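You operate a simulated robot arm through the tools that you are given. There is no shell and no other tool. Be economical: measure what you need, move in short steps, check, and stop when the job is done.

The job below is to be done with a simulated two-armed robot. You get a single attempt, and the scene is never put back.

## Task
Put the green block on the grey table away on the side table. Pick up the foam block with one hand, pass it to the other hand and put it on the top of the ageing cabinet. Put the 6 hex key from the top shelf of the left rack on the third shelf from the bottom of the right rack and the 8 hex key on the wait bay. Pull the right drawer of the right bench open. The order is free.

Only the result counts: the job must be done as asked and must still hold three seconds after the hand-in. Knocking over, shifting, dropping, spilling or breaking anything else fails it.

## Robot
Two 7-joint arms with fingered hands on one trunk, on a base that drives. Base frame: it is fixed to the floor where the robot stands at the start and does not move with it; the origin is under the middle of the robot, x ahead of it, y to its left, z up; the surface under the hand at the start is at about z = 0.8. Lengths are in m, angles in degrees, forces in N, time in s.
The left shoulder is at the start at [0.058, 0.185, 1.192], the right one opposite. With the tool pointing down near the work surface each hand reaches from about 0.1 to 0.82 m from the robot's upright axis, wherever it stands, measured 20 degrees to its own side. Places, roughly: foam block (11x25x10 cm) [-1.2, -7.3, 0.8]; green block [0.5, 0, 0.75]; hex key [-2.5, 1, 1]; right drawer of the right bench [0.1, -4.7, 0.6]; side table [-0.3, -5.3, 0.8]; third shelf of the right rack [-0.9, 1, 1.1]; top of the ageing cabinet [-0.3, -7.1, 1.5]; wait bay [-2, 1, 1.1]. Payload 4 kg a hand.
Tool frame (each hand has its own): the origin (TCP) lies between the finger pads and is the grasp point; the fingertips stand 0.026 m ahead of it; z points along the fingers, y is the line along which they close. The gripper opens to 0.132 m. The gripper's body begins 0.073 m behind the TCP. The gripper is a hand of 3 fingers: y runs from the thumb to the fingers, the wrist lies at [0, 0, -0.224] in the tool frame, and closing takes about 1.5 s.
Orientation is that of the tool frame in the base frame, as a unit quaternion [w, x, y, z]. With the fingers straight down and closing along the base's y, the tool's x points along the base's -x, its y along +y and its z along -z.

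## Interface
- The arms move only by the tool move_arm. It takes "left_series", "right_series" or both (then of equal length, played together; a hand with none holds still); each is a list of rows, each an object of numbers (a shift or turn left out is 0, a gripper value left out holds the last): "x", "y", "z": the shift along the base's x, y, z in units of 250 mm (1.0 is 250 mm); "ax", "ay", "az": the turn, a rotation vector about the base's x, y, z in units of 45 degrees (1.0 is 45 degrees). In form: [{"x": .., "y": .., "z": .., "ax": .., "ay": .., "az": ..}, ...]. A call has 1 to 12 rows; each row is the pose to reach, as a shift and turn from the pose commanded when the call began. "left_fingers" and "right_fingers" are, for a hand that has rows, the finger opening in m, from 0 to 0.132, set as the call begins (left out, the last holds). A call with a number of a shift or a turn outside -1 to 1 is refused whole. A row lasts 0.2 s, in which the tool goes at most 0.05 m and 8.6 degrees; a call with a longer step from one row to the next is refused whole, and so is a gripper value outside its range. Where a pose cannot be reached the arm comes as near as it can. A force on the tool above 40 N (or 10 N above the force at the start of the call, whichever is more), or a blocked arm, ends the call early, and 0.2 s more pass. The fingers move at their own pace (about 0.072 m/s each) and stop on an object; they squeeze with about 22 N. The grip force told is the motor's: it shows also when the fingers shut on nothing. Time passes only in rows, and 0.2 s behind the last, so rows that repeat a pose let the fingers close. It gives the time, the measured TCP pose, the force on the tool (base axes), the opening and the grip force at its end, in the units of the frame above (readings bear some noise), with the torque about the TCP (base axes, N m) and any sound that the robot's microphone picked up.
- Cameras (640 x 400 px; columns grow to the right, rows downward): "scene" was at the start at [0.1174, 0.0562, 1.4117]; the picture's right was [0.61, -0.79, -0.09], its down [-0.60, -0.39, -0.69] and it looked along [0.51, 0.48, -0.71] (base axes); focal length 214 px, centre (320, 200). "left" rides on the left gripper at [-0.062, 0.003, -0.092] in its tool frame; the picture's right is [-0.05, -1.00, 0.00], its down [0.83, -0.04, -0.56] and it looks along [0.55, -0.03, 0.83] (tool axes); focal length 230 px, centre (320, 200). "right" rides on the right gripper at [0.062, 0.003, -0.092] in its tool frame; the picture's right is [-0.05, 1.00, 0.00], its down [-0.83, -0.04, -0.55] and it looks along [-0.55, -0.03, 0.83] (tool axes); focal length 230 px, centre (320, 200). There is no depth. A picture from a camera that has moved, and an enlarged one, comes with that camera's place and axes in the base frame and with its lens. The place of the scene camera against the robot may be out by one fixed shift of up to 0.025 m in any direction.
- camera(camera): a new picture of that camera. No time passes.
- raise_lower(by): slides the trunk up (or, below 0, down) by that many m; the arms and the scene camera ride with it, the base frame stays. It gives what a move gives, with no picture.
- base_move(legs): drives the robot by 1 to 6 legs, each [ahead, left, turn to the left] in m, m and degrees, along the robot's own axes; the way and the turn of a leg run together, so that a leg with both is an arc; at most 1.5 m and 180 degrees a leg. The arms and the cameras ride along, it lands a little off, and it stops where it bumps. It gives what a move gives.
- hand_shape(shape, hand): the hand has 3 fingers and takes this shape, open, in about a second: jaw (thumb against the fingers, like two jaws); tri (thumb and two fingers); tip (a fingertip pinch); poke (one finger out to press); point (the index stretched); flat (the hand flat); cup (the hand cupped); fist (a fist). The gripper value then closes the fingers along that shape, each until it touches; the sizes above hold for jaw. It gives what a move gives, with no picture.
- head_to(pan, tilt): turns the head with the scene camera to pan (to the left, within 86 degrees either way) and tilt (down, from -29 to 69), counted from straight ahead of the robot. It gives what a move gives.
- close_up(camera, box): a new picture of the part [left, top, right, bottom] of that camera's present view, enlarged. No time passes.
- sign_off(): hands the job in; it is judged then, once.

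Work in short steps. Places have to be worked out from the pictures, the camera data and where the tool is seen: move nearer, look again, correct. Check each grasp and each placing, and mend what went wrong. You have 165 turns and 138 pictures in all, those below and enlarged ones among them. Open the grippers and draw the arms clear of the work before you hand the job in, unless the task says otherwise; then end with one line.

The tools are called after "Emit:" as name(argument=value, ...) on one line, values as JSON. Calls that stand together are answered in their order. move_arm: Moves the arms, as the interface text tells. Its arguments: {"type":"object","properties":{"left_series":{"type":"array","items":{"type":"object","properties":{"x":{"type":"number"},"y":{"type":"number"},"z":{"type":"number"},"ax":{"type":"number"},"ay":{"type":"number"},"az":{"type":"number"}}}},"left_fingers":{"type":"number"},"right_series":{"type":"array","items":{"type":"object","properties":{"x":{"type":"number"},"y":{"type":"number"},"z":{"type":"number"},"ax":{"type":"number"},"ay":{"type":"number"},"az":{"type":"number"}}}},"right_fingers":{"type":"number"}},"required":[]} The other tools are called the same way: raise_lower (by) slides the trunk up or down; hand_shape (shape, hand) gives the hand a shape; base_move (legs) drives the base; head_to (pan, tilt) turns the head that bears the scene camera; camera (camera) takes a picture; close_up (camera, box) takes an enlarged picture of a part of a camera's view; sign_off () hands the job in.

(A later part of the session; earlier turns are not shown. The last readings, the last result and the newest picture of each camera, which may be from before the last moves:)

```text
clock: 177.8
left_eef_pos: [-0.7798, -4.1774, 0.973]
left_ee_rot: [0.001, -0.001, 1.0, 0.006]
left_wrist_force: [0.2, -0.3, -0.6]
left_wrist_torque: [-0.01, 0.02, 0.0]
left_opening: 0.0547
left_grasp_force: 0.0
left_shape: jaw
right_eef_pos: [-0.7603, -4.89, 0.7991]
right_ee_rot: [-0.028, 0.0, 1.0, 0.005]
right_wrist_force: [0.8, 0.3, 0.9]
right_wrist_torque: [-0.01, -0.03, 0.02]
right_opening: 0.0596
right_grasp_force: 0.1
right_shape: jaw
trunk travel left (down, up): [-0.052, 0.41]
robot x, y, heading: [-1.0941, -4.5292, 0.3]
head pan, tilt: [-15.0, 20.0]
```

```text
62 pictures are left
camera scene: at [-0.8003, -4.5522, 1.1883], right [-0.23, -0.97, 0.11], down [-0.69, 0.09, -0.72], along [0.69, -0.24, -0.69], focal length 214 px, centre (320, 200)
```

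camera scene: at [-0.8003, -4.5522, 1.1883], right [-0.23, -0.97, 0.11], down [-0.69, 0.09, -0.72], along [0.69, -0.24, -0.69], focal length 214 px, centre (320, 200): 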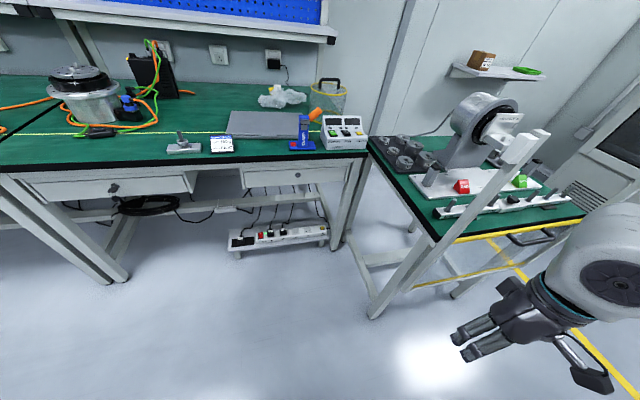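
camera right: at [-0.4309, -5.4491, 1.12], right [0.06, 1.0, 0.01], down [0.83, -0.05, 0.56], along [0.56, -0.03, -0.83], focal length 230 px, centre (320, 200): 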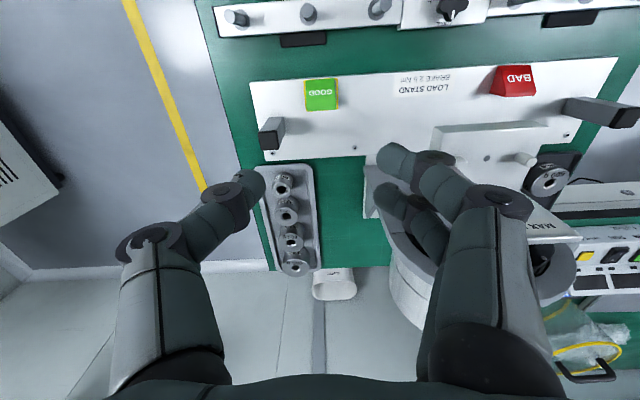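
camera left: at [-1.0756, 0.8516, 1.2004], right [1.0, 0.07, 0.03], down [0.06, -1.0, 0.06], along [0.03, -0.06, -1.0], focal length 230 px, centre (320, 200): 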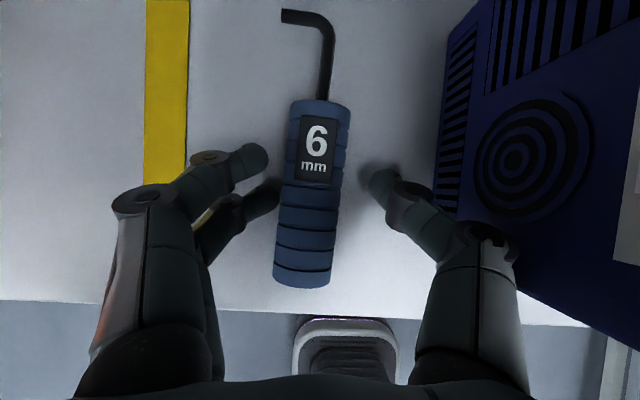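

Emit:
close_up(camera="scene", box=[220, 145, 380, 245])

Emit:
close_up(camera="scene", box=[70, 150, 230, 250])

```text
4.00 times, centred on (300, 195) of scene
camera zoom: at [-0.8003, -4.5522, 1.1883], right [-0.23, -0.97, 0.11], down [-0.69, 0.09, -0.72], along [0.69, -0.24, -0.69], focal length 858 px, centre (400, 220)
```

zoom: 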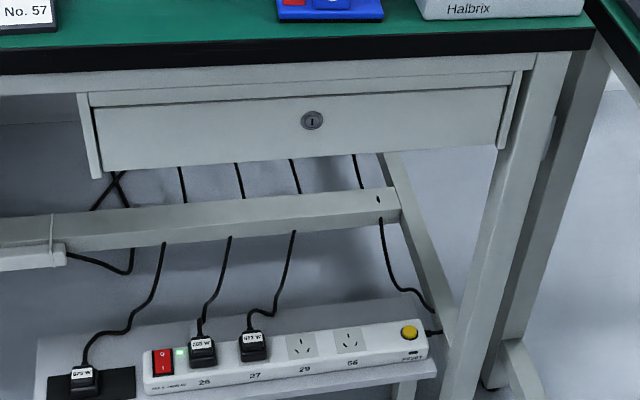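

```text
4.00 times, centred on (150, 200) of scene
camera zoom: at [-0.8003, -4.5522, 1.1883], right [-0.23, -0.97, 0.11], down [-0.69, 0.09, -0.72], along [0.69, -0.24, -0.69], focal length 858 px, centre (1000, 200)
```

zoom: 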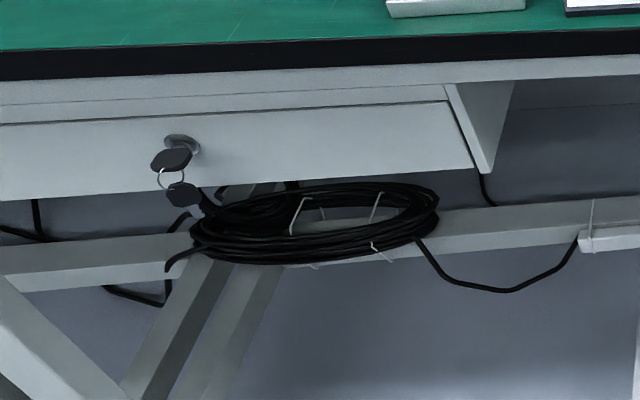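

No handle — only a keyless lock. I want to see the panel's underside: I shift left and turn the right hand to point forward, whose camera then looks forward and up.

Emit:
base_move(legs=[[-0.05, 0.2, 0]])

Emit:
move_arm(right_series=[{"x": 0.16, "ay": -0.16}, {"x": 0.32, "ay": -0.33}, {"x": 0.48, "ay": -0.5}, {"x": 0.64, "ay": -0.66}, {"x": 0.8, "ay": -0.83}, {"x": 0.9, "ay": -1.0}])

Emit:
move_arm(right_series=[{"z": -0.12, "ay": -0.16}, {"z": -0.24, "ay": -0.33}, {"z": -0.36, "ay": -0.5}, {"z": -0.48, "ay": -0.66}, {"z": -0.6, "ay": -0.83}, {"z": -0.72, "ay": -1.0}, {"z": -0.72, "ay": -1.0}])

Emit:
camera(camera="right")

Emit:
camera(camera="scene")

```text
clock: 179.4
left_eef_pos: [-0.8278, -3.9774, 0.9719]
left_ee_rot: [0.0, 0.002, 1.0, 0.004]
left_wrist_force: [0.2, 0.4, -0.3]
left_wrist_torque: [0.01, 0.01, 0.0]
left_opening: 0.0549
left_grasp_force: 0.1
left_shape: jaw
right_eef_pos: [-0.8113, -4.6914, 0.7991]
right_ee_rot: [-0.028, 0.003, 1.0, 0.004]
right_wrist_force: [0.6, 1.0, 0.1]
right_wrist_torque: [-0.04, 0.01, 0.02]
right_opening: 0.0597
right_grasp_force: 0.1
right_shape: jaw
trunk travel left (down, up): [-0.052, 0.41]
robot x, y, heading: [-1.1421, -4.3317, -0.0]
head pan, tilt: [-15.0, 20.0]
```

```text
clock: 180.8
left_eef_pos: [-0.8271, -3.9802, 0.9717]
left_ee_rot: [0.001, 0.001, 1.0, 0.005]
left_wrist_force: [0.2, -0.6, -0.6]
left_wrist_torque: [-0.04, 0.02, 0.01]
left_opening: 0.0549
left_grasp_force: 0.1
left_shape: jaw
right_eef_pos: [-0.5876, -4.6906, 0.7985]
right_ee_rot: [0.358, 0.001, 0.934, 0.005]
right_wrist_force: [-0.2, 0.4, -0.8]
right_wrist_torque: [0.0, 0.02, -0.01]
right_opening: 0.0594
right_grasp_force: 0.0
right_shape: jaw
trunk travel left (down, up): [-0.052, 0.41]
robot x, y, heading: [-1.142, -4.3298, -0.1]
head pan, tilt: [-15.0, 20.0]
```

```text
clock: 182.4
left_eef_pos: [-0.8274, -3.9796, 0.9732]
left_ee_rot: [0.002, 0.003, 1.0, 0.004]
left_wrist_force: [0.4, 0.8, -0.6]
left_wrist_torque: [-0.02, -0.03, 0.01]
left_opening: 0.055
left_grasp_force: 0.0
left_shape: jaw
right_eef_pos: [-0.546, -4.7161, 0.8782]
right_ee_rot: [0.637, 0.007, 0.77, 0.024]
right_wrist_force: [0.0, 0.6, 0.4]
right_wrist_torque: [0.0, -0.02, 0.04]
right_opening: 0.0598
right_grasp_force: 0.0
right_shape: jaw
right hand out of reach, approached as far as the arm can: row 3, 4, 5, 6, 7
trunk travel left (down, up): [-0.052, 0.41]
robot x, y, heading: [-1.1424, -4.3308, -0.1]
head pan, tilt: [-15.0, 20.0]
```

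```text
59 pictures are left
camera right: at [-0.6487, -4.7142, 0.8347], right [-0.01, 1.0, 0.1], down [-0.39, -0.09, 0.92], along [0.92, -0.03, 0.39], focal length 230 px, centre (320, 200)
```

right: 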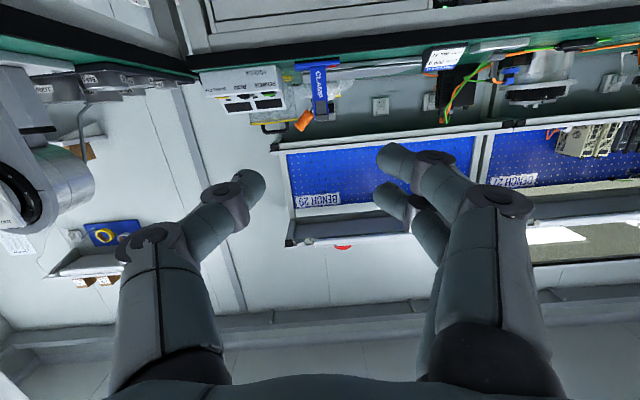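

```text
58 pictures are left
camera scene: at [-0.8486, -4.3539, 1.1881], right [-0.24, -0.97, 0.11], down [-0.69, 0.09, -0.72], along [0.68, -0.25, -0.69], focal length 214 px, centre (320, 200)
```

scene: 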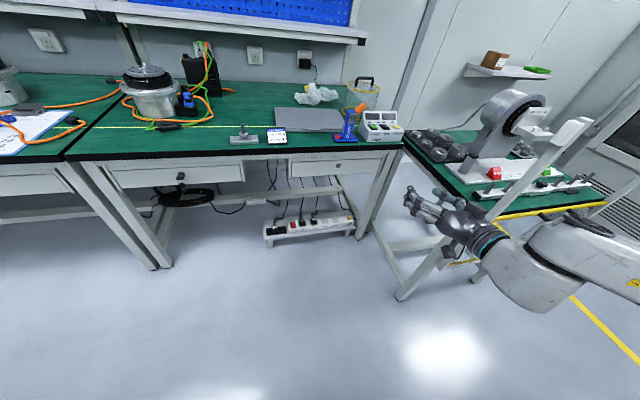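

The arm can't go lower while horizontal. I return to a 45° pitch and lower the hand, so its camera looks level at the drawer front from below.

Emit:
move_arm(right_series=[{"z": 0.3, "ay": 0.16}, {"z": 0.3, "ay": 0.33}, {"z": 0.25, "ay": 0.5}, {"z": 0.15, "ay": 0.66}, {"z": 0.05, "ay": 0.83}, {"z": -0.1, "ay": 1.0}, {"z": -0.28, "ay": 1.0}, {"z": -0.46, "ay": 1.0}, {"z": -0.64, "ay": 1.0}, {"z": -0.64, "ay": 1.0}])

Emit:
camera(camera="right")

```text
refused: row 1 steps farther than a row can; nothing moved
```

```text
57 pictures are left
camera right: at [-0.6487, -4.7142, 0.8347], right [-0.01, 1.0, 0.1], down [-0.39, -0.09, 0.92], along [0.92, -0.03, 0.39], focal length 230 px, centre (320, 200)
```

right: 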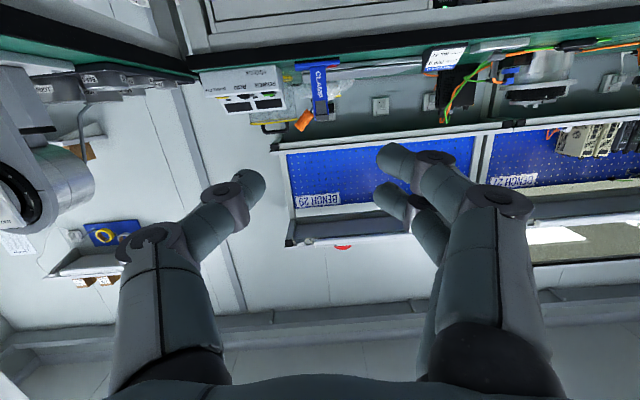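

Emit:
move_arm(right_series=[{"z": 0.15, "ay": 0.16}, {"z": 0.25, "ay": 0.33}, {"z": 0.25, "ay": 0.5}, {"z": 0.15, "ay": 0.66}, {"z": 0.05, "ay": 0.83}, {"z": -0.1, "ay": 1.0}, {"z": -0.28, "ay": 1.0}, {"z": -0.46, "ay": 1.0}, {"z": -0.64, "ay": 1.0}, {"z": -0.64, "ay": 1.0}])

Emit:
camera(camera="right")

```text
clock: 184.6
left_eef_pos: [-0.8265, -3.9788, 0.9732]
left_ee_rot: [0.0, 0.002, 1.0, 0.004]
left_wrist_force: [0.7, 0.5, 0.3]
left_wrist_torque: [0.01, 0.01, 0.04]
left_opening: 0.0546
left_grasp_force: 0.1
left_shape: jaw
right_eef_pos: [-0.5477, -4.7225, 0.7198]
right_ee_rot: [0.297, 0.014, 0.955, 0.02]
right_wrist_force: [-0.3, -0.4, 0.5]
right_wrist_torque: [0.02, 0.02, 0.02]
right_opening: 0.06
right_grasp_force: 0.0
right_shape: jaw
trunk travel left (down, up): [-0.052, 0.41]
robot x, y, heading: [-1.1437, -4.3294, -0.3]
head pan, tilt: [-15.0, 20.0]
```

```text
56 pictures are left
camera right: at [-0.6506, -4.7213, 0.7605], right [0.06, 1.0, 0.07], down [0.37, -0.09, 0.92], along [0.93, -0.03, -0.37], focal length 230 px, centre (320, 200)
```

right: 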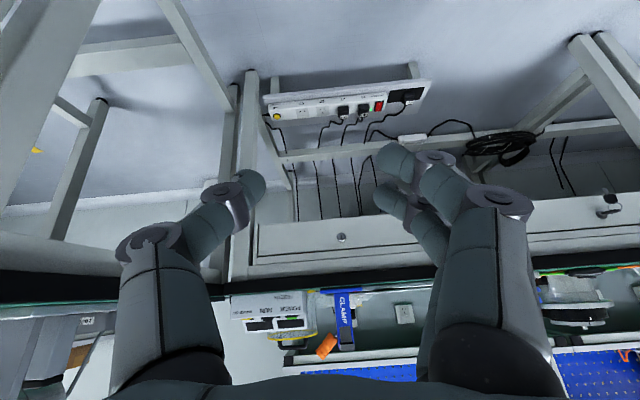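

I lower 22 cm further to look from below the drawer.

Emit:
move_arm(right_series=[{"z": -0.18}, {"z": -0.36}, {"z": -0.54}, {"z": -0.72}, {"z": -0.9}, {"z": -0.9}])

Emit:
camera(camera="right")

```text
clock: 186.0
left_eef_pos: [-0.8274, -3.9799, 0.973]
left_ee_rot: [0.001, 0.002, 1.0, 0.004]
left_wrist_force: [-0.5, 0.7, -0.6]
left_wrist_torque: [0.0, 0.03, -0.02]
left_opening: 0.0552
left_grasp_force: 0.0
left_shape: jaw
right_eef_pos: [-0.5474, -4.7219, 0.4953]
right_ee_rot: [0.296, 0.015, 0.955, 0.019]
right_wrist_force: [0.2, 0.0, 0.2]
right_wrist_torque: [-0.02, -0.02, 0.01]
right_opening: 0.0597
right_grasp_force: 0.1
right_shape: jaw
trunk travel left (down, up): [-0.052, 0.41]
robot x, y, heading: [-1.1427, -4.3361, -0.3]
head pan, tilt: [-15.0, 20.0]
```

```text
55 pictures are left
camera right: at [-0.6513, -4.7202, 0.5363], right [0.06, 1.0, 0.07], down [0.37, -0.09, 0.92], along [0.93, -0.03, -0.37], focal length 230 px, centre (320, 200)
```

right: 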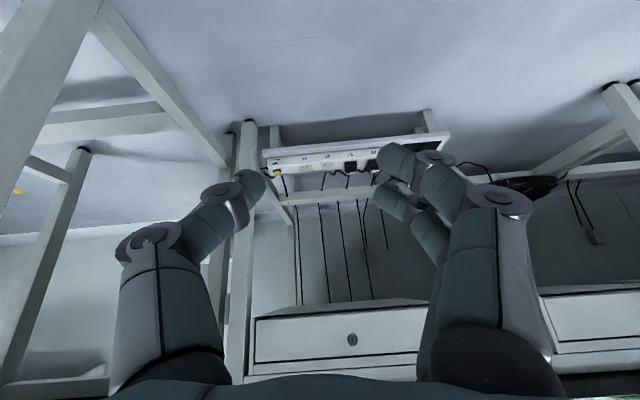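

Emit:
close_up(camera="right", box=[230, 280, 450, 390])

```text
2.91 times, centred on (340, 335) of right
camera zoom: at [-0.6513, -4.7202, 0.5363], right [0.06, 1.0, 0.07], down [0.37, -0.09, 0.92], along [0.93, -0.03, -0.37], focal length 669 px, centre (262, -193)
```

zoom: 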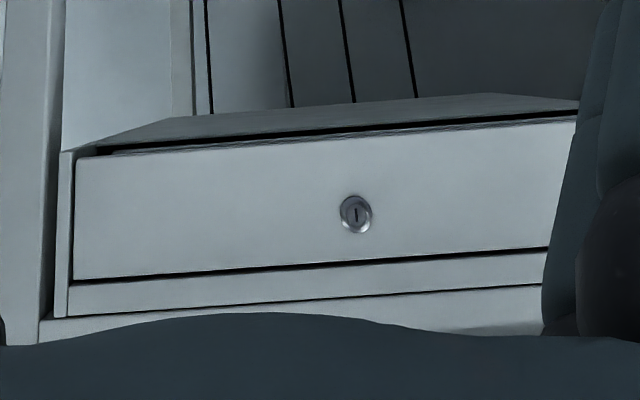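

Seen from below: the panel has only thin gaps around it, plus the protruding lock barrel. I zoom on the lock from the scene camera to judge how far it sticks out.

Emit:
close_up(camera="scene", box=[314, 150, 362, 180])

Emit:
close_up(camera="right", box=[328, 325, 376, 355])

```text
13.33 times, centred on (338, 165) of scene
camera zoom: at [-0.8496, -4.3537, 1.1886], right [-0.24, -0.97, 0.11], down [-0.69, 0.09, -0.72], along [0.69, -0.25, -0.69], focal length 2860 px, centre (80, 667)
```

zoom: 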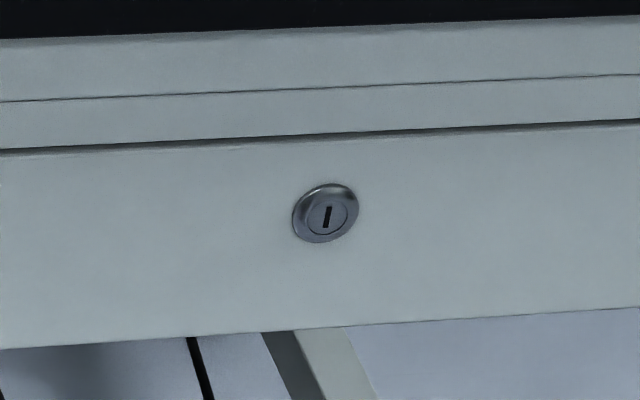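

```text
13.33 times, centred on (352, 340) of right
camera zoom: at [-0.6513, -4.7202, 0.5363], right [0.06, 1.0, 0.07], down [0.37, -0.09, 0.92], along [0.93, -0.03, -0.37], focal length 3068 px, centre (-107, -1667)
```

zoom: 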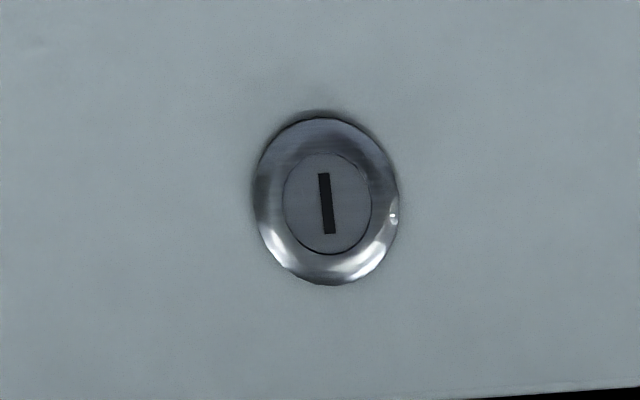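

The lock is too shallow to grip, but the view from below suggests an open slot behind the panel's lower edge. I tip the hand further up and lower it to look into that slot.

Emit:
move_arm(right_series=[{"ay": -0.16, "z": -0.1, "x": 0.1}, {"ay": -0.33, "z": -0.2, "x": 0.2}, {"ay": -0.5, "z": -0.3, "x": 0.3}, {"ay": -0.66, "z": -0.3, "x": 0.4}, {"ay": -0.66, "z": -0.3, "x": 0.5}, {"ay": -0.66, "z": -0.3, "x": 0.5}])

Emit:
camera(camera="right")

```text
clock: 187.4
left_eef_pos: [-0.8274, -3.9782, 0.9721]
left_ee_rot: [0.001, 0.001, 1.0, 0.005]
left_wrist_force: [0.0, -0.2, 0.0]
left_wrist_torque: [-0.01, -0.02, 0.0]
left_opening: 0.055
left_grasp_force: 0.0
left_shape: jaw
right_eef_pos: [-0.4249, -4.7247, 0.4206]
right_ee_rot: [0.531, 0.01, 0.847, 0.021]
right_wrist_force: [0.1, 0.9, 0.8]
right_wrist_torque: [-0.03, -0.02, -0.03]
right_opening: 0.0591
right_grasp_force: 0.2
right_shape: jaw
trunk travel left (down, up): [-0.052, 0.41]
robot x, y, heading: [-1.1452, -4.3338, 0.0]
head pan, tilt: [-15.0, 20.0]
```

```text
51 pictures are left
camera right: at [-0.5345, -4.7221, 0.4057], right [0.02, 1.0, 0.09], down [-0.14, -0.09, 0.99], along [0.99, -0.03, 0.13], focal length 230 px, centre (320, 200)
```

right: 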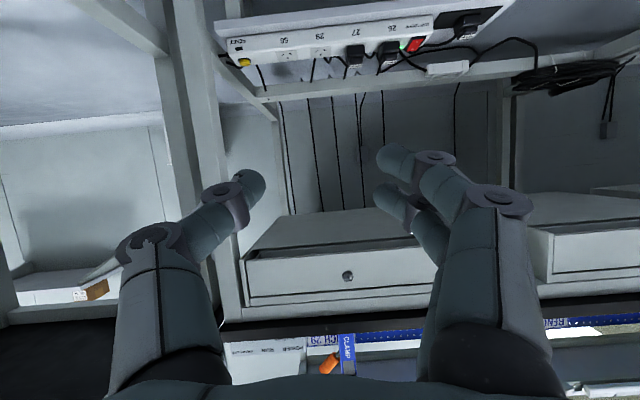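

Reachable and informative. I zoom on the drawer underside.

Emit:
close_up(camera="right", box=[225, 195, 465, 315])

```text
2.67 times, centred on (345, 255) of right
camera zoom: at [-0.5345, -4.7221, 0.4057], right [0.02, 1.0, 0.09], down [-0.14, -0.09, 0.99], along [0.99, -0.03, 0.13], focal length 614 px, centre (253, 53)
```

zoom: 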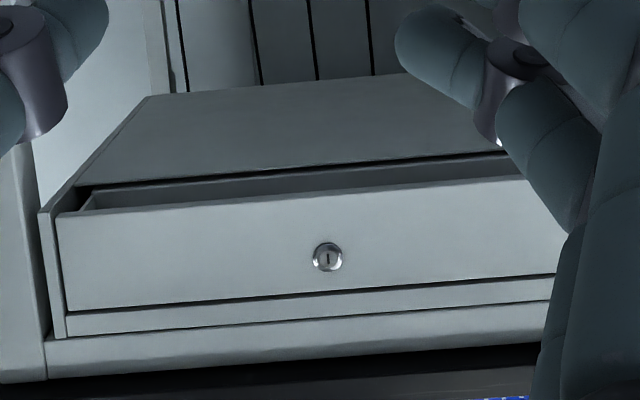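

Now it's clear: behind the panel's lower edge (x≈-0.06, z≈0.585) there is a 4–5 cm open finger slot. I'll hook fingers up into it from below and pull. I drive 0.2 m nearer, then tip the hand upward.

Emit:
base_move(legs=[[0.2, 0, 0]])

Emit:
move_arm(right_series=[{"ay": -0.16, "x": -0.1}, {"ay": -0.33, "x": -0.2}, {"ay": -0.5, "x": -0.2}, {"ay": -0.66, "x": -0.2}, {"ay": -0.83, "x": -0.2}, {"ay": -1.0, "x": -0.2}, {"ay": -1.0, "x": -0.2}])

Emit:
camera(camera="right")

Emit:
camera(camera="scene")

```text
clock: 189.0
left_eef_pos: [-0.6293, -3.98, 0.9725]
left_ee_rot: [0.0, 0.001, 1.0, 0.005]
left_wrist_force: [-0.5, 1.1, -0.6]
left_wrist_torque: [0.01, 0.0, 0.01]
left_opening: 0.0551
left_grasp_force: 0.0
left_shape: jaw
right_eef_pos: [-0.2279, -4.724, 0.419]
right_ee_rot: [0.53, 0.01, 0.848, 0.021]
right_wrist_force: [0.8, 0.7, 0.0]
right_wrist_torque: [-0.03, -0.04, 0.01]
right_opening: 0.0593
right_grasp_force: 0.1
right_shape: jaw
trunk travel left (down, up): [-0.052, 0.41]
robot x, y, heading: [-0.946, -4.3338, -0.2]
head pan, tilt: [-15.0, 20.0]
```

```text
clock: 190.6
left_eef_pos: [-0.6301, -3.9795, 0.9723]
left_ee_rot: [0.0, 0.001, 1.0, 0.005]
left_wrist_force: [0.1, -0.9, 0.4]
left_wrist_torque: [0.0, 0.03, -0.02]
left_opening: 0.0551
left_grasp_force: 0.0
left_shape: jaw
right_eef_pos: [-0.2801, -4.7206, 0.4284]
right_ee_rot: [0.815, 0.0, 0.579, 0.024]
right_wrist_force: [0.2, -1.0, 1.4]
right_wrist_torque: [-0.01, 0.0, 0.01]
right_opening: 0.0596
right_grasp_force: 0.2
right_shape: jaw
right hand out of reach, approached as far as the arm can: row 6, 7
trunk travel left (down, up): [-0.052, 0.41]
robot x, y, heading: [-0.9451, -4.3298, 0.0]
head pan, tilt: [-15.0, 20.0]
```

```text
49 pictures are left
camera right: at [-0.3471, -4.7194, 0.3397], right [-0.06, 1.0, 0.08], down [-0.79, -0.09, 0.6], along [0.6, -0.03, 0.8], focal length 230 px, centre (320, 200)
```

right: 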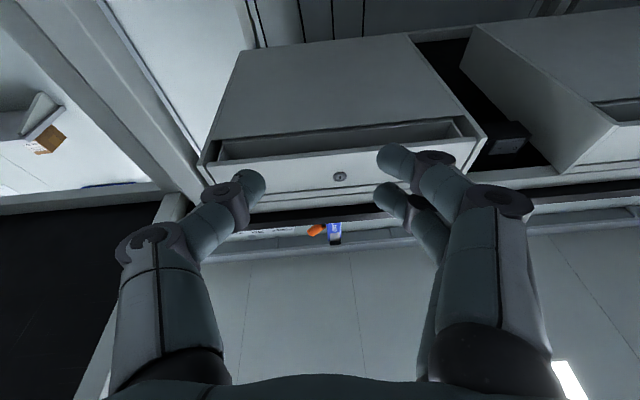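

```text
48 pictures are left
camera scene: at [-0.6525, -4.3542, 1.1884], right [-0.24, -0.97, 0.11], down [-0.69, 0.09, -0.72], along [0.69, -0.24, -0.69], focal length 214 px, centre (320, 200)
```

scene: 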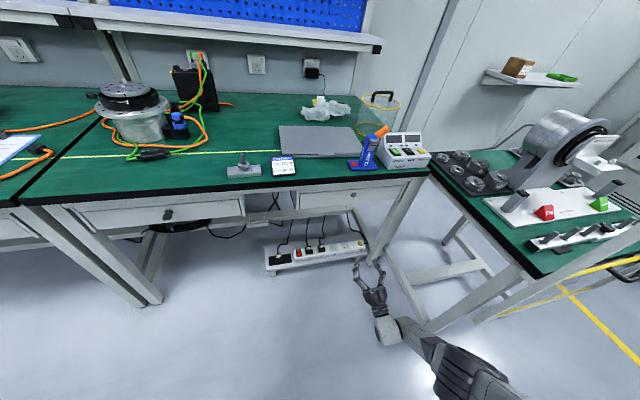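

The hand now points 19° upward and the view shows an open trough ~4 cm wide behind the panel. I shape the hand to "point" so that a single stretched finger can serve as the hook, and look.

Emit:
hand_shape(hand="right", shape="point")

Emit:
camera(camera="right")

```text
clock: 191.5
left_eef_pos: [-0.6307, -3.9799, 0.9727]
left_ee_rot: [0.0, 0.002, 1.0, 0.004]
left_wrist_force: [0.2, 0.4, 0.1]
left_wrist_torque: [-0.03, -0.01, 0.0]
left_opening: 0.0552
left_grasp_force: 0.0
left_shape: jaw
right_eef_pos: [-0.2798, -4.7218, 0.4284]
right_ee_rot: [0.814, 0.0, 0.581, 0.024]
right_wrist_force: [0.0, -0.4, -0.9]
right_wrist_torque: [-0.01, 0.01, 0.0]
right_opening: 0.0
right_grasp_force: 0.1
right_shape: point
trunk travel left (down, up): [-0.052, 0.41]
robot x, y, heading: [-0.9476, -4.331, 0.1]
head pan, tilt: [-15.0, 20.0]
```

```text
47 pictures are left
camera right: at [-0.3473, -4.7196, 0.3394], right [-0.06, 1.0, 0.08], down [-0.79, -0.09, 0.6], along [0.61, -0.03, 0.79], focal length 230 px, centre (320, 200)
```

right: 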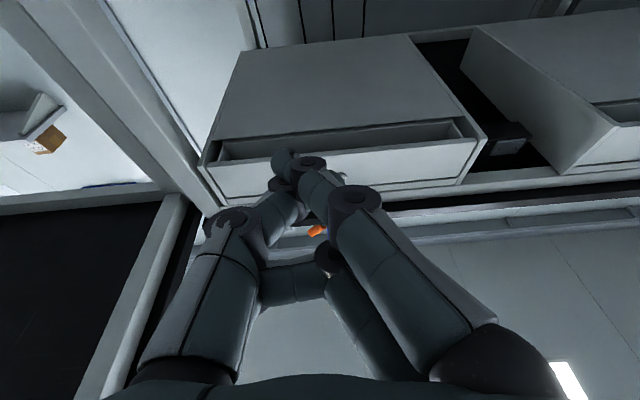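

The pointing finger is obstructed by the thumb; jaw is better. I go back to jaw, move the tips under the slot, and tip further up.

Emit:
hand_shape(hand="right", shape="jaw")

Emit:
move_arm(right_series=[{"x": 0.12, "z": 0.1}, {"x": 0.25, "z": 0.2}, {"x": 0.4, "z": 0.28}, {"x": 0.5, "z": 0.28, "ay": -0.1}, {"x": 0.55, "z": 0.28, "ay": -0.2}, {"x": 0.55, "z": 0.28, "ay": -0.3}, {"x": 0.55, "z": 0.28, "ay": -0.4}, {"x": 0.55, "z": 0.28, "ay": -0.4}], right_fingers=0.06)

Emit:
camera(camera="right")

```text
clock: 192.4
left_eef_pos: [-0.6309, -3.9792, 0.9728]
left_ee_rot: [0.001, 0.002, 1.0, 0.004]
left_wrist_force: [-0.6, -0.6, -0.3]
left_wrist_torque: [0.01, -0.01, 0.01]
left_opening: 0.0546
left_grasp_force: 0.2
left_shape: jaw
right_eef_pos: [-0.2805, -4.7211, 0.4277]
right_ee_rot: [0.814, 0.001, 0.581, 0.023]
right_wrist_force: [0.9, 0.5, 0.9]
right_wrist_torque: [0.0, 0.03, -0.01]
right_opening: 0.0948
right_grasp_force: 0.0
right_shape: jaw
trunk travel left (down, up): [-0.052, 0.41]
robot x, y, heading: [-0.944, -4.3313, -0.0]
head pan, tilt: [-15.0, 20.0]
```

```text
clock: 194.2
left_eef_pos: [-0.6307, -3.9795, 0.9725]
left_ee_rot: [0.001, 0.001, 1.0, 0.005]
left_wrist_force: [-0.1, 0.3, 0.8]
left_wrist_torque: [0.0, -0.01, 0.02]
left_opening: 0.0548
left_grasp_force: 0.0
left_shape: jaw
right_eef_pos: [-0.1934, -4.7018, 0.5561]
right_ee_rot: [0.895, -0.004, 0.445, 0.024]
right_wrist_force: [-0.8, 0.7, 0.0]
right_wrist_torque: [-0.01, 0.03, 0.04]
right_opening: 0.0248
right_grasp_force: 0.0
right_shape: jaw
right hand out of reach, approached as far as the arm can: row 4, 5, 6, 7, 8
trunk travel left (down, up): [-0.052, 0.41]
robot x, y, heading: [-0.9473, -4.3322, 0.0]
head pan, tilt: [-15.0, 20.0]
```

```text
46 pictures are left
camera right: at [-0.2304, -4.7007, 0.451], right [-0.08, 1.0, 0.06], down [-0.94, -0.09, 0.33], along [0.33, -0.03, 0.94], focal length 230 px, centre (320, 200)
```

right: 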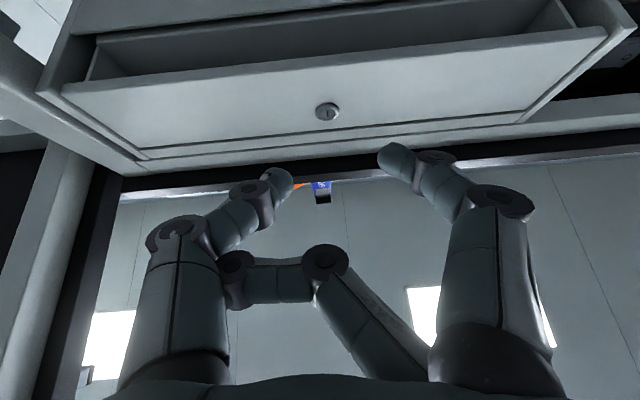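

The hand now points 37° up — ideal. Panel edge x≈-0.073, slot back to x≈-0.02, bottom z≈0.585. I'll use trunk and base: lower 4.5 cm first, let the fingers settle, and look.

Emit:
raise_lower(by=-0.045)

Emit:
camera(camera="right")

```text
clock: 195.1
left_eef_pos: [-0.6308, -3.9797, 0.9285]
left_ee_rot: [0.002, 0.002, 1.0, 0.004]
left_wrist_force: [0.2, -0.4, -0.5]
left_wrist_torque: [-0.01, 0.0, -0.01]
left_opening: 0.055
left_grasp_force: 0.0
left_shape: jaw
right_eef_pos: [-0.1959, -4.7002, 0.5082]
right_ee_rot: [0.895, -0.004, 0.444, 0.025]
right_wrist_force: [-0.5, 0.5, 0.9]
right_wrist_torque: [0.04, 0.01, 0.0]
right_opening: 0.0248
right_grasp_force: 0.0
right_shape: jaw
trunk travel left (down, up): [-0.007, 0.455]
robot x, y, heading: [-0.9466, -4.3336, -0.1]
head pan, tilt: [-15.0, 20.0]
```

```text
45 pictures are left
camera right: at [-0.2335, -4.6979, 0.4034], right [-0.08, 1.0, 0.06], down [-0.94, -0.09, 0.33], along [0.33, -0.03, 0.94], focal length 230 px, centre (320, 200)
```

right: 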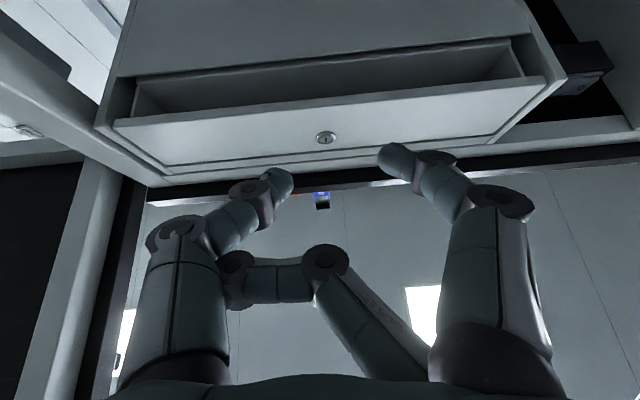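

The middle finger got tangled against the thumb. I open the hand fully to free it.

Emit:
move_arm(right_series=[{}, {}, {}, {}, {}, {}], right_fingers=0.132)

Emit:
camera(camera="right")

```text
clock: 196.5
left_eef_pos: [-0.6301, -3.9791, 0.9259]
left_ee_rot: [0.001, 0.002, 1.0, 0.005]
left_wrist_force: [-0.4, -0.4, -0.4]
left_wrist_torque: [-0.01, 0.0, 0.04]
left_opening: 0.0548
left_grasp_force: 0.0
left_shape: jaw
right_eef_pos: [-0.1968, -4.7, 0.5067]
right_ee_rot: [0.895, -0.004, 0.445, 0.024]
right_wrist_force: [-0.2, 0.0, 0.1]
right_wrist_torque: [0.02, -0.02, 0.01]
right_opening: 0.0949
right_grasp_force: 0.0
right_shape: jaw
trunk travel left (down, up): [-0.007, 0.455]
robot x, y, heading: [-0.9414, -4.3364, 0.0]
head pan, tilt: [-15.0, 20.0]
```

```text
44 pictures are left
camera right: at [-0.2336, -4.6982, 0.4017], right [-0.08, 1.0, 0.06], down [-0.94, -0.09, 0.33], along [0.33, -0.03, 0.94], focal length 230 px, centre (320, 200)
```

right: 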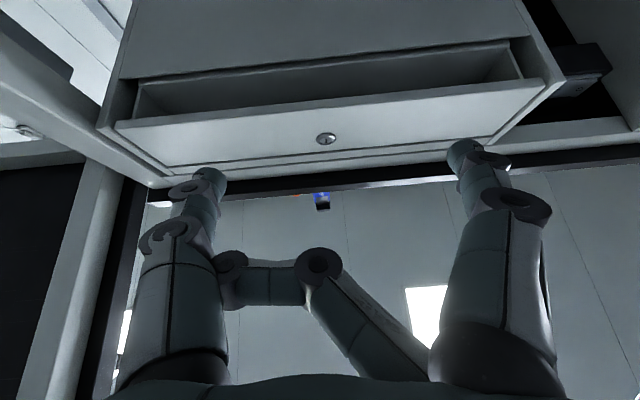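

Emit:
hand_shape(hand="right", shape="flat")

Emit:
hand_shape(hand="right", shape="jaw")

Emit:
camera(camera="right")

```text
clock: 197.4
left_eef_pos: [-0.6309, -3.9797, 0.9276]
left_ee_rot: [0.001, 0.002, 1.0, 0.005]
left_wrist_force: [0.3, 0.0, 0.3]
left_wrist_torque: [0.0, 0.0, -0.02]
left_opening: 0.0548
left_grasp_force: 0.0
left_shape: jaw
right_eef_pos: [-0.1956, -4.6994, 0.5065]
right_ee_rot: [0.895, -0.004, 0.445, 0.024]
right_wrist_force: [-0.1, 0.3, -1.1]
right_wrist_torque: [-0.02, 0.03, 0.02]
right_opening: 0.0
right_grasp_force: 0.2
right_shape: flat
trunk travel left (down, up): [-0.007, 0.455]
robot x, y, heading: [-0.9453, -4.3326, -0.3]
head pan, tilt: [-15.0, 20.0]
```

```text
clock: 198.3
left_eef_pos: [-0.6307, -3.9803, 0.9269]
left_ee_rot: [0.001, 0.001, 1.0, 0.003]
left_wrist_force: [0.6, 0.5, 0.0]
left_wrist_torque: [0.02, 0.02, 0.02]
left_opening: 0.0549
left_grasp_force: 0.0
left_shape: jaw
right_eef_pos: [-0.1961, -4.6998, 0.506]
right_ee_rot: [0.895, -0.004, 0.446, 0.024]
right_wrist_force: [-0.2, 0.0, 0.1]
right_wrist_torque: [-0.01, 0.04, 0.01]
right_opening: 0.1321
right_grasp_force: 0.1
right_shape: jaw
trunk travel left (down, up): [-0.007, 0.455]
robot x, y, heading: [-0.9501, -4.3317, -0.4]
head pan, tilt: [-15.0, 20.0]
```

```text
43 pictures are left
camera right: at [-0.2336, -4.6983, 0.4017], right [-0.08, 1.0, 0.06], down [-0.94, -0.09, 0.33], along [0.33, -0.03, 0.94], focal length 230 px, centre (320, 200)
```

right: 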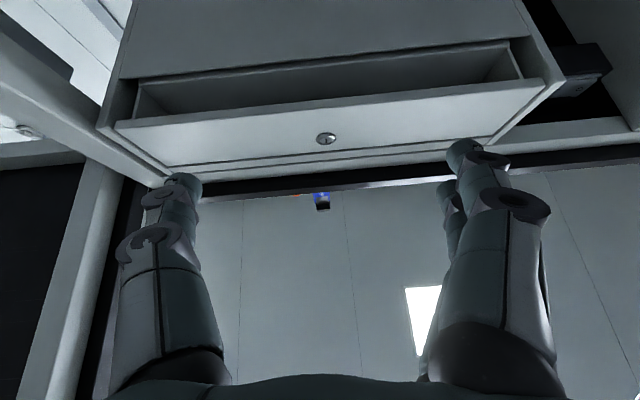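

Fingers are free again. I drive 0.15 m forward so that the tips come under the slot, then look.

Emit:
base_move(legs=[[0.145, 0, 0]])

Emit:
camera(camera="right")

Emit:
camera(camera="scene")

```text
clock: 199.6
left_eef_pos: [-0.4899, -3.9782, 0.9268]
left_ee_rot: [0.0, 0.002, 1.0, 0.005]
left_wrist_force: [1.2, -0.1, -0.1]
left_wrist_torque: [0.0, -0.04, 0.01]
left_opening: 0.0551
left_grasp_force: 0.2
left_shape: jaw
right_eef_pos: [-0.056, -4.6997, 0.5045]
right_ee_rot: [0.894, -0.005, 0.446, 0.024]
right_wrist_force: [0.6, 0.4, 0.1]
right_wrist_torque: [-0.02, -0.01, 0.01]
right_opening: 0.132
right_grasp_force: 0.0
right_shape: jaw
trunk travel left (down, up): [-0.007, 0.455]
robot x, y, heading: [-0.8078, -4.3326, 0.0]
head pan, tilt: [-15.0, 20.0]
```

```text
42 pictures are left
camera right: at [-0.0924, -4.6973, 0.4007], right [-0.08, 1.0, 0.06], down [-0.94, -0.09, 0.33], along [0.33, -0.03, 0.94], focal length 230 px, centre (320, 200)
```

right: 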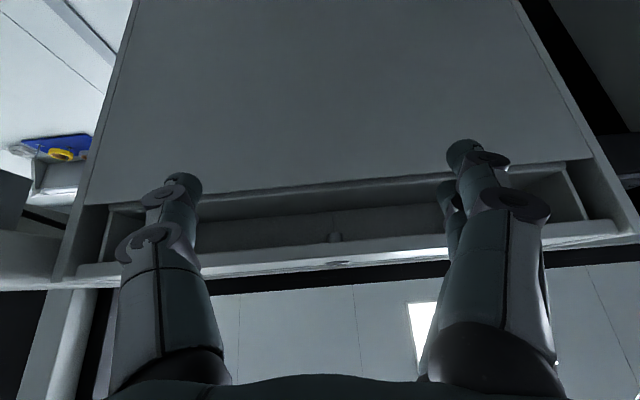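

```text
41 pictures are left
camera scene: at [-0.4645, -4.3536, 1.1083], right [-0.22, -0.97, 0.13], down [-0.76, 0.09, -0.65], along [0.61, -0.24, -0.75], focal length 214 px, centre (320, 200)
```

scene: 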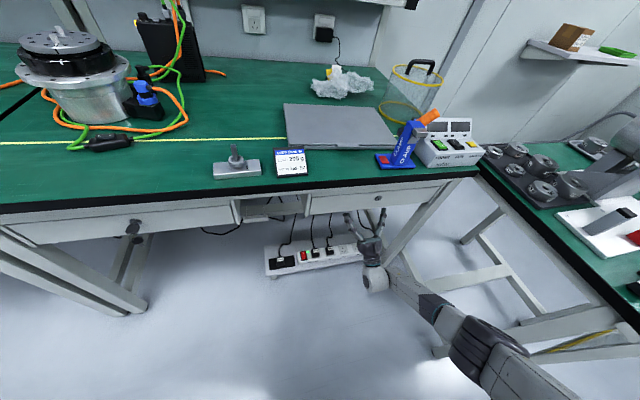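

A very clear view: panel x -0.083…-0.069, slot to x≈-0.018. I nudge 1.2 cm forward and raise the trunk so that the fingertips rise into the slot.

Emit:
base_move(legs=[[0.012, 0, 0]])

Emit:
raise_lower(by=0.055)

Emit:
camera(camera="right")

```text
clock: 200.4
left_eef_pos: [-0.4787, -3.9786, 0.9268]
left_ee_rot: [0.001, 0.001, 1.0, 0.004]
left_wrist_force: [-0.8, 0.4, -0.3]
left_wrist_torque: [0.01, 0.06, -0.01]
left_opening: 0.055
left_grasp_force: 0.0
left_shape: jaw
right_eef_pos: [-0.0434, -4.6985, 0.506]
right_ee_rot: [0.894, -0.005, 0.446, 0.024]
right_wrist_force: [0.0, 1.0, 0.2]
right_wrist_torque: [-0.02, -0.03, -0.02]
right_opening: 0.1318
right_grasp_force: 0.1
right_shape: jaw
trunk travel left (down, up): [-0.007, 0.455]
robot x, y, heading: [-0.7946, -4.3361, 0.1]
head pan, tilt: [-15.0, 20.0]
```

```text
clock: 201.3
left_eef_pos: [-0.4769, -3.9789, 0.9812]
left_ee_rot: [0.0, 0.0, 1.0, 0.005]
left_wrist_force: [-0.2, -0.4, 1.0]
left_wrist_torque: [0.0, -0.01, -0.01]
left_opening: 0.0549
left_grasp_force: 0.1
left_shape: jaw
right_eef_pos: [-0.0411, -4.6955, 0.5746]
right_ee_rot: [0.898, -0.005, 0.439, 0.026]
right_wrist_force: [-12.6, 12.0, -20.9]
right_wrist_torque: [0.53, 0.01, -2.11]
right_opening: 0.1319
right_grasp_force: 0.1
right_shape: jaw
trunk travel left (down, up): [-0.062, 0.4]
robot x, y, heading: [-0.7941, -4.3318, 0.0]
head pan, tilt: [-15.0, 20.0]
```

```text
40 pictures are left
camera right: at [-0.0773, -4.6952, 0.4695], right [-0.08, 1.0, 0.05], down [-0.95, -0.1, 0.31], along [0.32, -0.02, 0.95], focal length 230 px, centre (320, 200)
```

right: 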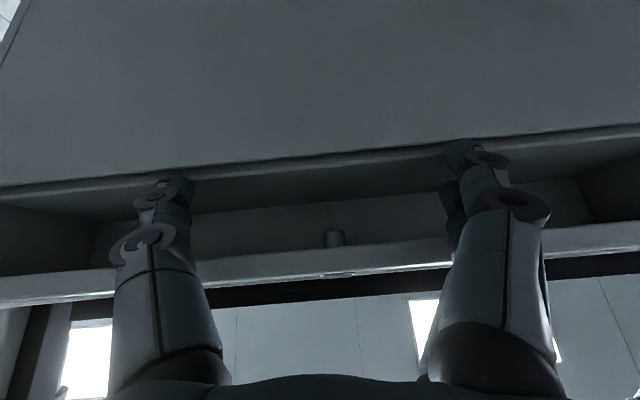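

The tips are in the slot, with the front one pressing lightly on the slot's back edge. I back up 3 cm and check that the panel follows.

Emit:
base_move(legs=[[-0.04, 0, 0]])

Emit:
camera(camera="right")

```text
clock: 202.4
left_eef_pos: [-0.5208, -3.9792, 0.9823]
left_ee_rot: [0.0, 0.0, 1.0, 0.005]
left_wrist_force: [1.0, -0.6, 0.1]
left_wrist_torque: [0.0, 0.0, -0.02]
left_opening: 0.0549
left_grasp_force: 0.1
left_shape: jaw
right_eef_pos: [-0.0828, -4.6974, 0.5739]
right_ee_rot: [0.897, -0.007, 0.442, 0.025]
right_wrist_force: [-0.8, 0.8, -3.0]
right_wrist_torque: [-0.07, -0.08, -0.52]
right_opening: 0.1319
right_grasp_force: 0.0
right_shape: jaw
trunk travel left (down, up): [-0.062, 0.4]
robot x, y, heading: [-0.8374, -4.3343, 0.1]
head pan, tilt: [-15.0, 20.0]
stopped in leg 1: the force on the tool passed its limit at 42 N (the readings are from after the stop); the commanded pose is now the measured one
```

```text
39 pictures are left
camera right: at [-0.1205, -4.6953, 0.4685], right [-0.08, 1.0, 0.05], down [-0.94, -0.09, 0.32], along [0.32, -0.02, 0.95], focal length 230 px, centre (320, 200)
```

right: 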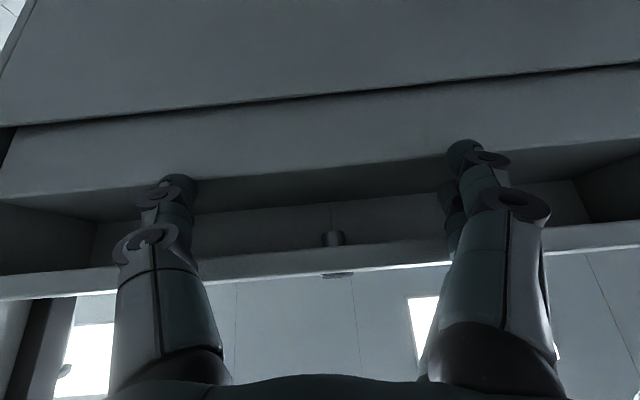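

The drawer has come out about 4 cm. I keep backing up in steps.

Emit:
base_move(legs=[[-0.1, 0, 0], [-0.1, 0, 0]])

```text
clock: 204.3
left_eef_pos: [-0.7203, -3.9795, 0.9818]
left_ee_rot: [-0.001, -0.001, 1.0, 0.005]
left_wrist_force: [-0.1, -0.8, 0.4]
left_wrist_torque: [-0.01, -0.04, 0.01]
left_opening: 0.0551
left_grasp_force: 0.1
left_shape: jaw
right_eef_pos: [-0.2808, -4.6942, 0.5706]
right_ee_rot: [0.896, -0.007, 0.443, 0.027]
right_wrist_force: [0.8, -5.8, -23.7]
right_wrist_torque: [-1.56, -0.31, 0.07]
right_opening: 0.1321
right_grasp_force: 0.1
right_shape: jaw
trunk travel left (down, up): [-0.062, 0.4]
robot x, y, heading: [-1.0344, -4.333, 0.3]
head pan, tilt: [-15.0, 20.0]
```

Emit:
camera(camera="scene")

Emit:
camera(camera="right")

```text
38 pictures are left
camera scene: at [-0.7487, -4.354, 1.2045], right [-0.23, -0.97, 0.1], down [-0.68, 0.09, -0.73], along [0.7, -0.24, -0.67], focal length 214 px, centre (320, 200)
```

scene: 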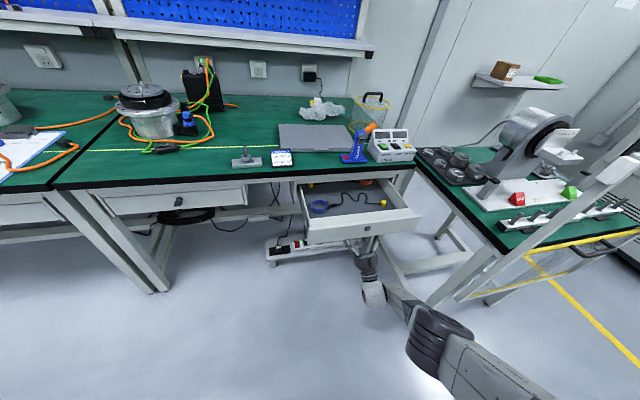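

```text
37 pictures are left
camera right: at [-0.3181, -4.6936, 0.4664], right [-0.09, 0.99, 0.05], down [-0.94, -0.1, 0.32], along [0.33, -0.02, 0.95], focal length 230 px, centre (320, 200)
```

right: 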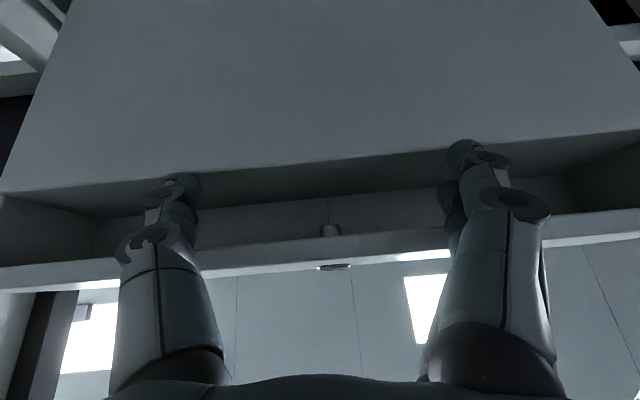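

The drawer stands about 24 cm open with its contents in place. I lower the trunk to unhook the fingers, then back away.

Emit:
raise_lower(by=-0.058)

Emit:
camera(camera="right")

```text
clock: 205.2
left_eef_pos: [-0.7227, -3.9785, 0.9247]
left_ee_rot: [0.002, -0.002, 1.0, 0.005]
left_wrist_force: [-0.3, -0.3, -1.0]
left_wrist_torque: [0.01, -0.03, 0.0]
left_opening: 0.0548
left_grasp_force: 0.1
left_shape: jaw
right_eef_pos: [-0.2819, -4.6948, 0.5177]
right_ee_rot: [0.897, -0.006, 0.442, 0.026]
right_wrist_force: [0.0, -0.1, 0.4]
right_wrist_torque: [-0.01, 0.01, -0.05]
right_opening: 0.132
right_grasp_force: 0.0
right_shape: jaw
trunk travel left (down, up): [-0.004, 0.458]
robot x, y, heading: [-1.034, -4.334, 0.2]
head pan, tilt: [-15.0, 20.0]
```

```text
36 pictures are left
camera right: at [-0.3183, -4.693, 0.4123], right [-0.09, 0.99, 0.05], down [-0.94, -0.1, 0.32], along [0.32, -0.02, 0.95], focal length 230 px, centre (320, 200)
```

right: 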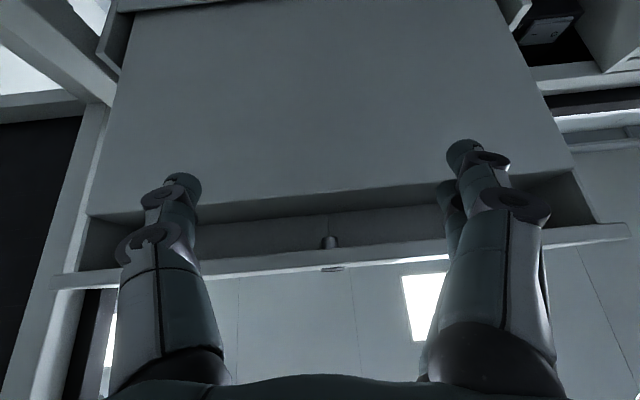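

Unhooked. I lower the hand another 3 cm, back away, and bring the right hand back to pointing down.

Emit:
move_arm(right_series=[{"z": -0.06}, {"z": -0.12}, {"z": -0.12}])

Emit:
base_move(legs=[[-0.4, 0, 0]])

Emit:
raise_lower(by=0.2)

Emit:
move_arm(right_series=[{"ay": 0.16}, {"ay": 0.33}, {"ay": 0.5}, {"ay": 0.66}, {"ay": 0.83}, {"ay": 1.0}, {"ay": 1.0}])

Emit:
move_arm(right_series=[{"ay": 0.16, "z": 0.1}, {"ay": 0.33, "z": 0.2}, {"ay": 0.5, "z": 0.3}, {"ay": 0.66, "z": 0.4}, {"ay": 0.83, "z": 0.5}, {"ay": 1.0, "z": 0.6}, {"ay": 1.0, "z": 0.7}])

Emit:
camera(camera="scene")

```text
clock: 206.1
left_eef_pos: [-0.721, -3.9786, 0.9249]
left_ee_rot: [0.0, -0.002, 1.0, 0.005]
left_wrist_force: [-0.3, -0.6, -0.9]
left_wrist_torque: [0.0, 0.0, -0.05]
left_opening: 0.0548
left_grasp_force: 0.1
left_shape: jaw
right_eef_pos: [-0.2815, -4.6943, 0.4846]
right_ee_rot: [0.896, -0.007, 0.442, 0.026]
right_wrist_force: [-0.7, 0.1, -0.6]
right_wrist_torque: [-0.01, 0.0, 0.01]
right_opening: 0.132
right_grasp_force: 0.1
right_shape: jaw
trunk travel left (down, up): [-0.004, 0.458]
robot x, y, heading: [-1.0339, -4.3315, 0.0]
head pan, tilt: [-15.0, 20.0]
```

```text
clock: 208.5
left_eef_pos: [-1.1162, -3.9807, 0.9245]
left_ee_rot: [0.002, -0.001, 1.0, 0.005]
left_wrist_force: [0.6, 0.9, -0.1]
left_wrist_torque: [-0.02, 0.0, 0.01]
left_opening: 0.0549
left_grasp_force: 0.1
left_shape: jaw
right_eef_pos: [-0.6774, -4.6973, 0.4868]
right_ee_rot: [0.897, -0.006, 0.442, 0.025]
right_wrist_force: [0.0, 0.7, 0.5]
right_wrist_torque: [0.02, 0.02, -0.04]
right_opening: 0.132
right_grasp_force: 0.0
right_shape: jaw
trunk travel left (down, up): [-0.004, 0.458]
robot x, y, heading: [-1.4296, -4.3337, -0.0]
head pan, tilt: [-15.0, 20.0]
```

```text
clock: 210.7
left_eef_pos: [-1.1151, -3.9799, 1.1236]
left_ee_rot: [0.001, 0.0, 1.0, 0.006]
left_wrist_force: [-0.2, -0.3, 0.0]
left_wrist_torque: [0.02, 0.03, 0.02]
left_opening: 0.0546
left_grasp_force: 0.2
left_shape: jaw
right_eef_pos: [-0.6679, -4.6977, 0.9363]
right_ee_rot: [0.955, -0.011, 0.296, 0.024]
right_wrist_force: [0.3, 0.4, 0.1]
right_wrist_torque: [-0.03, -0.01, 0.01]
right_opening: 0.1321
right_grasp_force: 0.1
right_shape: jaw
trunk travel left (down, up): [-0.204, 0.258]
robot x, y, heading: [-1.4267, -4.3343, -0.0]
head pan, tilt: [-15.0, 20.0]
```

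```text
clock: 212.3
left_eef_pos: [-1.1144, -3.9788, 1.1247]
left_ee_rot: [0.001, -0.001, 1.0, 0.006]
left_wrist_force: [0.3, 0.1, -0.1]
left_wrist_torque: [0.03, -0.03, -0.01]
left_opening: 0.055
left_grasp_force: 0.0
left_shape: jaw
right_eef_pos: [-0.6657, -4.6958, 0.9355]
right_ee_rot: [0.768, -0.002, 0.64, 0.028]
right_wrist_force: [0.4, -0.1, 0.4]
right_wrist_torque: [-0.02, 0.01, 0.02]
right_opening: 0.132
right_grasp_force: 0.0
right_shape: jaw
trunk travel left (down, up): [-0.204, 0.258]
robot x, y, heading: [-1.4295, -4.3346, 0.1]
head pan, tilt: [-15.0, 20.0]
```

```text
clock: 213.9
left_eef_pos: [-1.1157, -3.9801, 1.1239]
left_ee_rot: [0.001, -0.001, 1.0, 0.005]
left_wrist_force: [0.2, -0.4, -0.6]
left_wrist_torque: [0.0, -0.03, 0.01]
left_opening: 0.0548
left_grasp_force: 0.1
left_shape: jaw
right_eef_pos: [-0.6674, -4.6999, 1.1134]
right_ee_rot: [0.466, 0.01, 0.885, 0.025]
right_wrist_force: [0.0, -0.6, 0.6]
right_wrist_torque: [0.01, 0.0, -0.02]
right_opening: 0.1322
right_grasp_force: 0.1
right_shape: jaw
trunk travel left (down, up): [-0.204, 0.258]
robot x, y, heading: [-1.4283, -4.3338, -0.2]
head pan, tilt: [-15.0, 20.0]
```

```text
35 pictures are left
camera scene: at [-1.2703, -4.3546, 1.4123], right [-0.25, -0.97, 0.04], down [-0.49, 0.09, -0.87], along [0.84, -0.24, -0.49], focal length 214 px, centre (320, 200)
```

scene: 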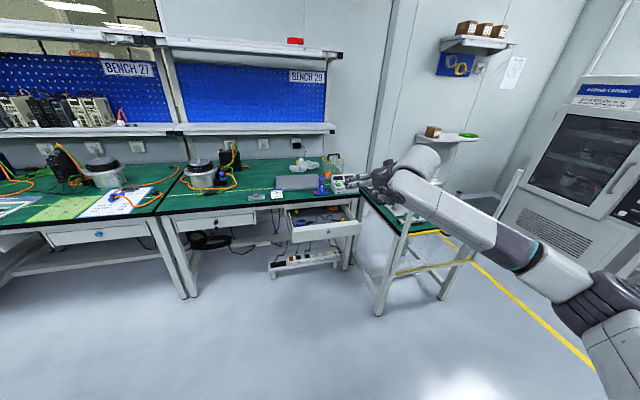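

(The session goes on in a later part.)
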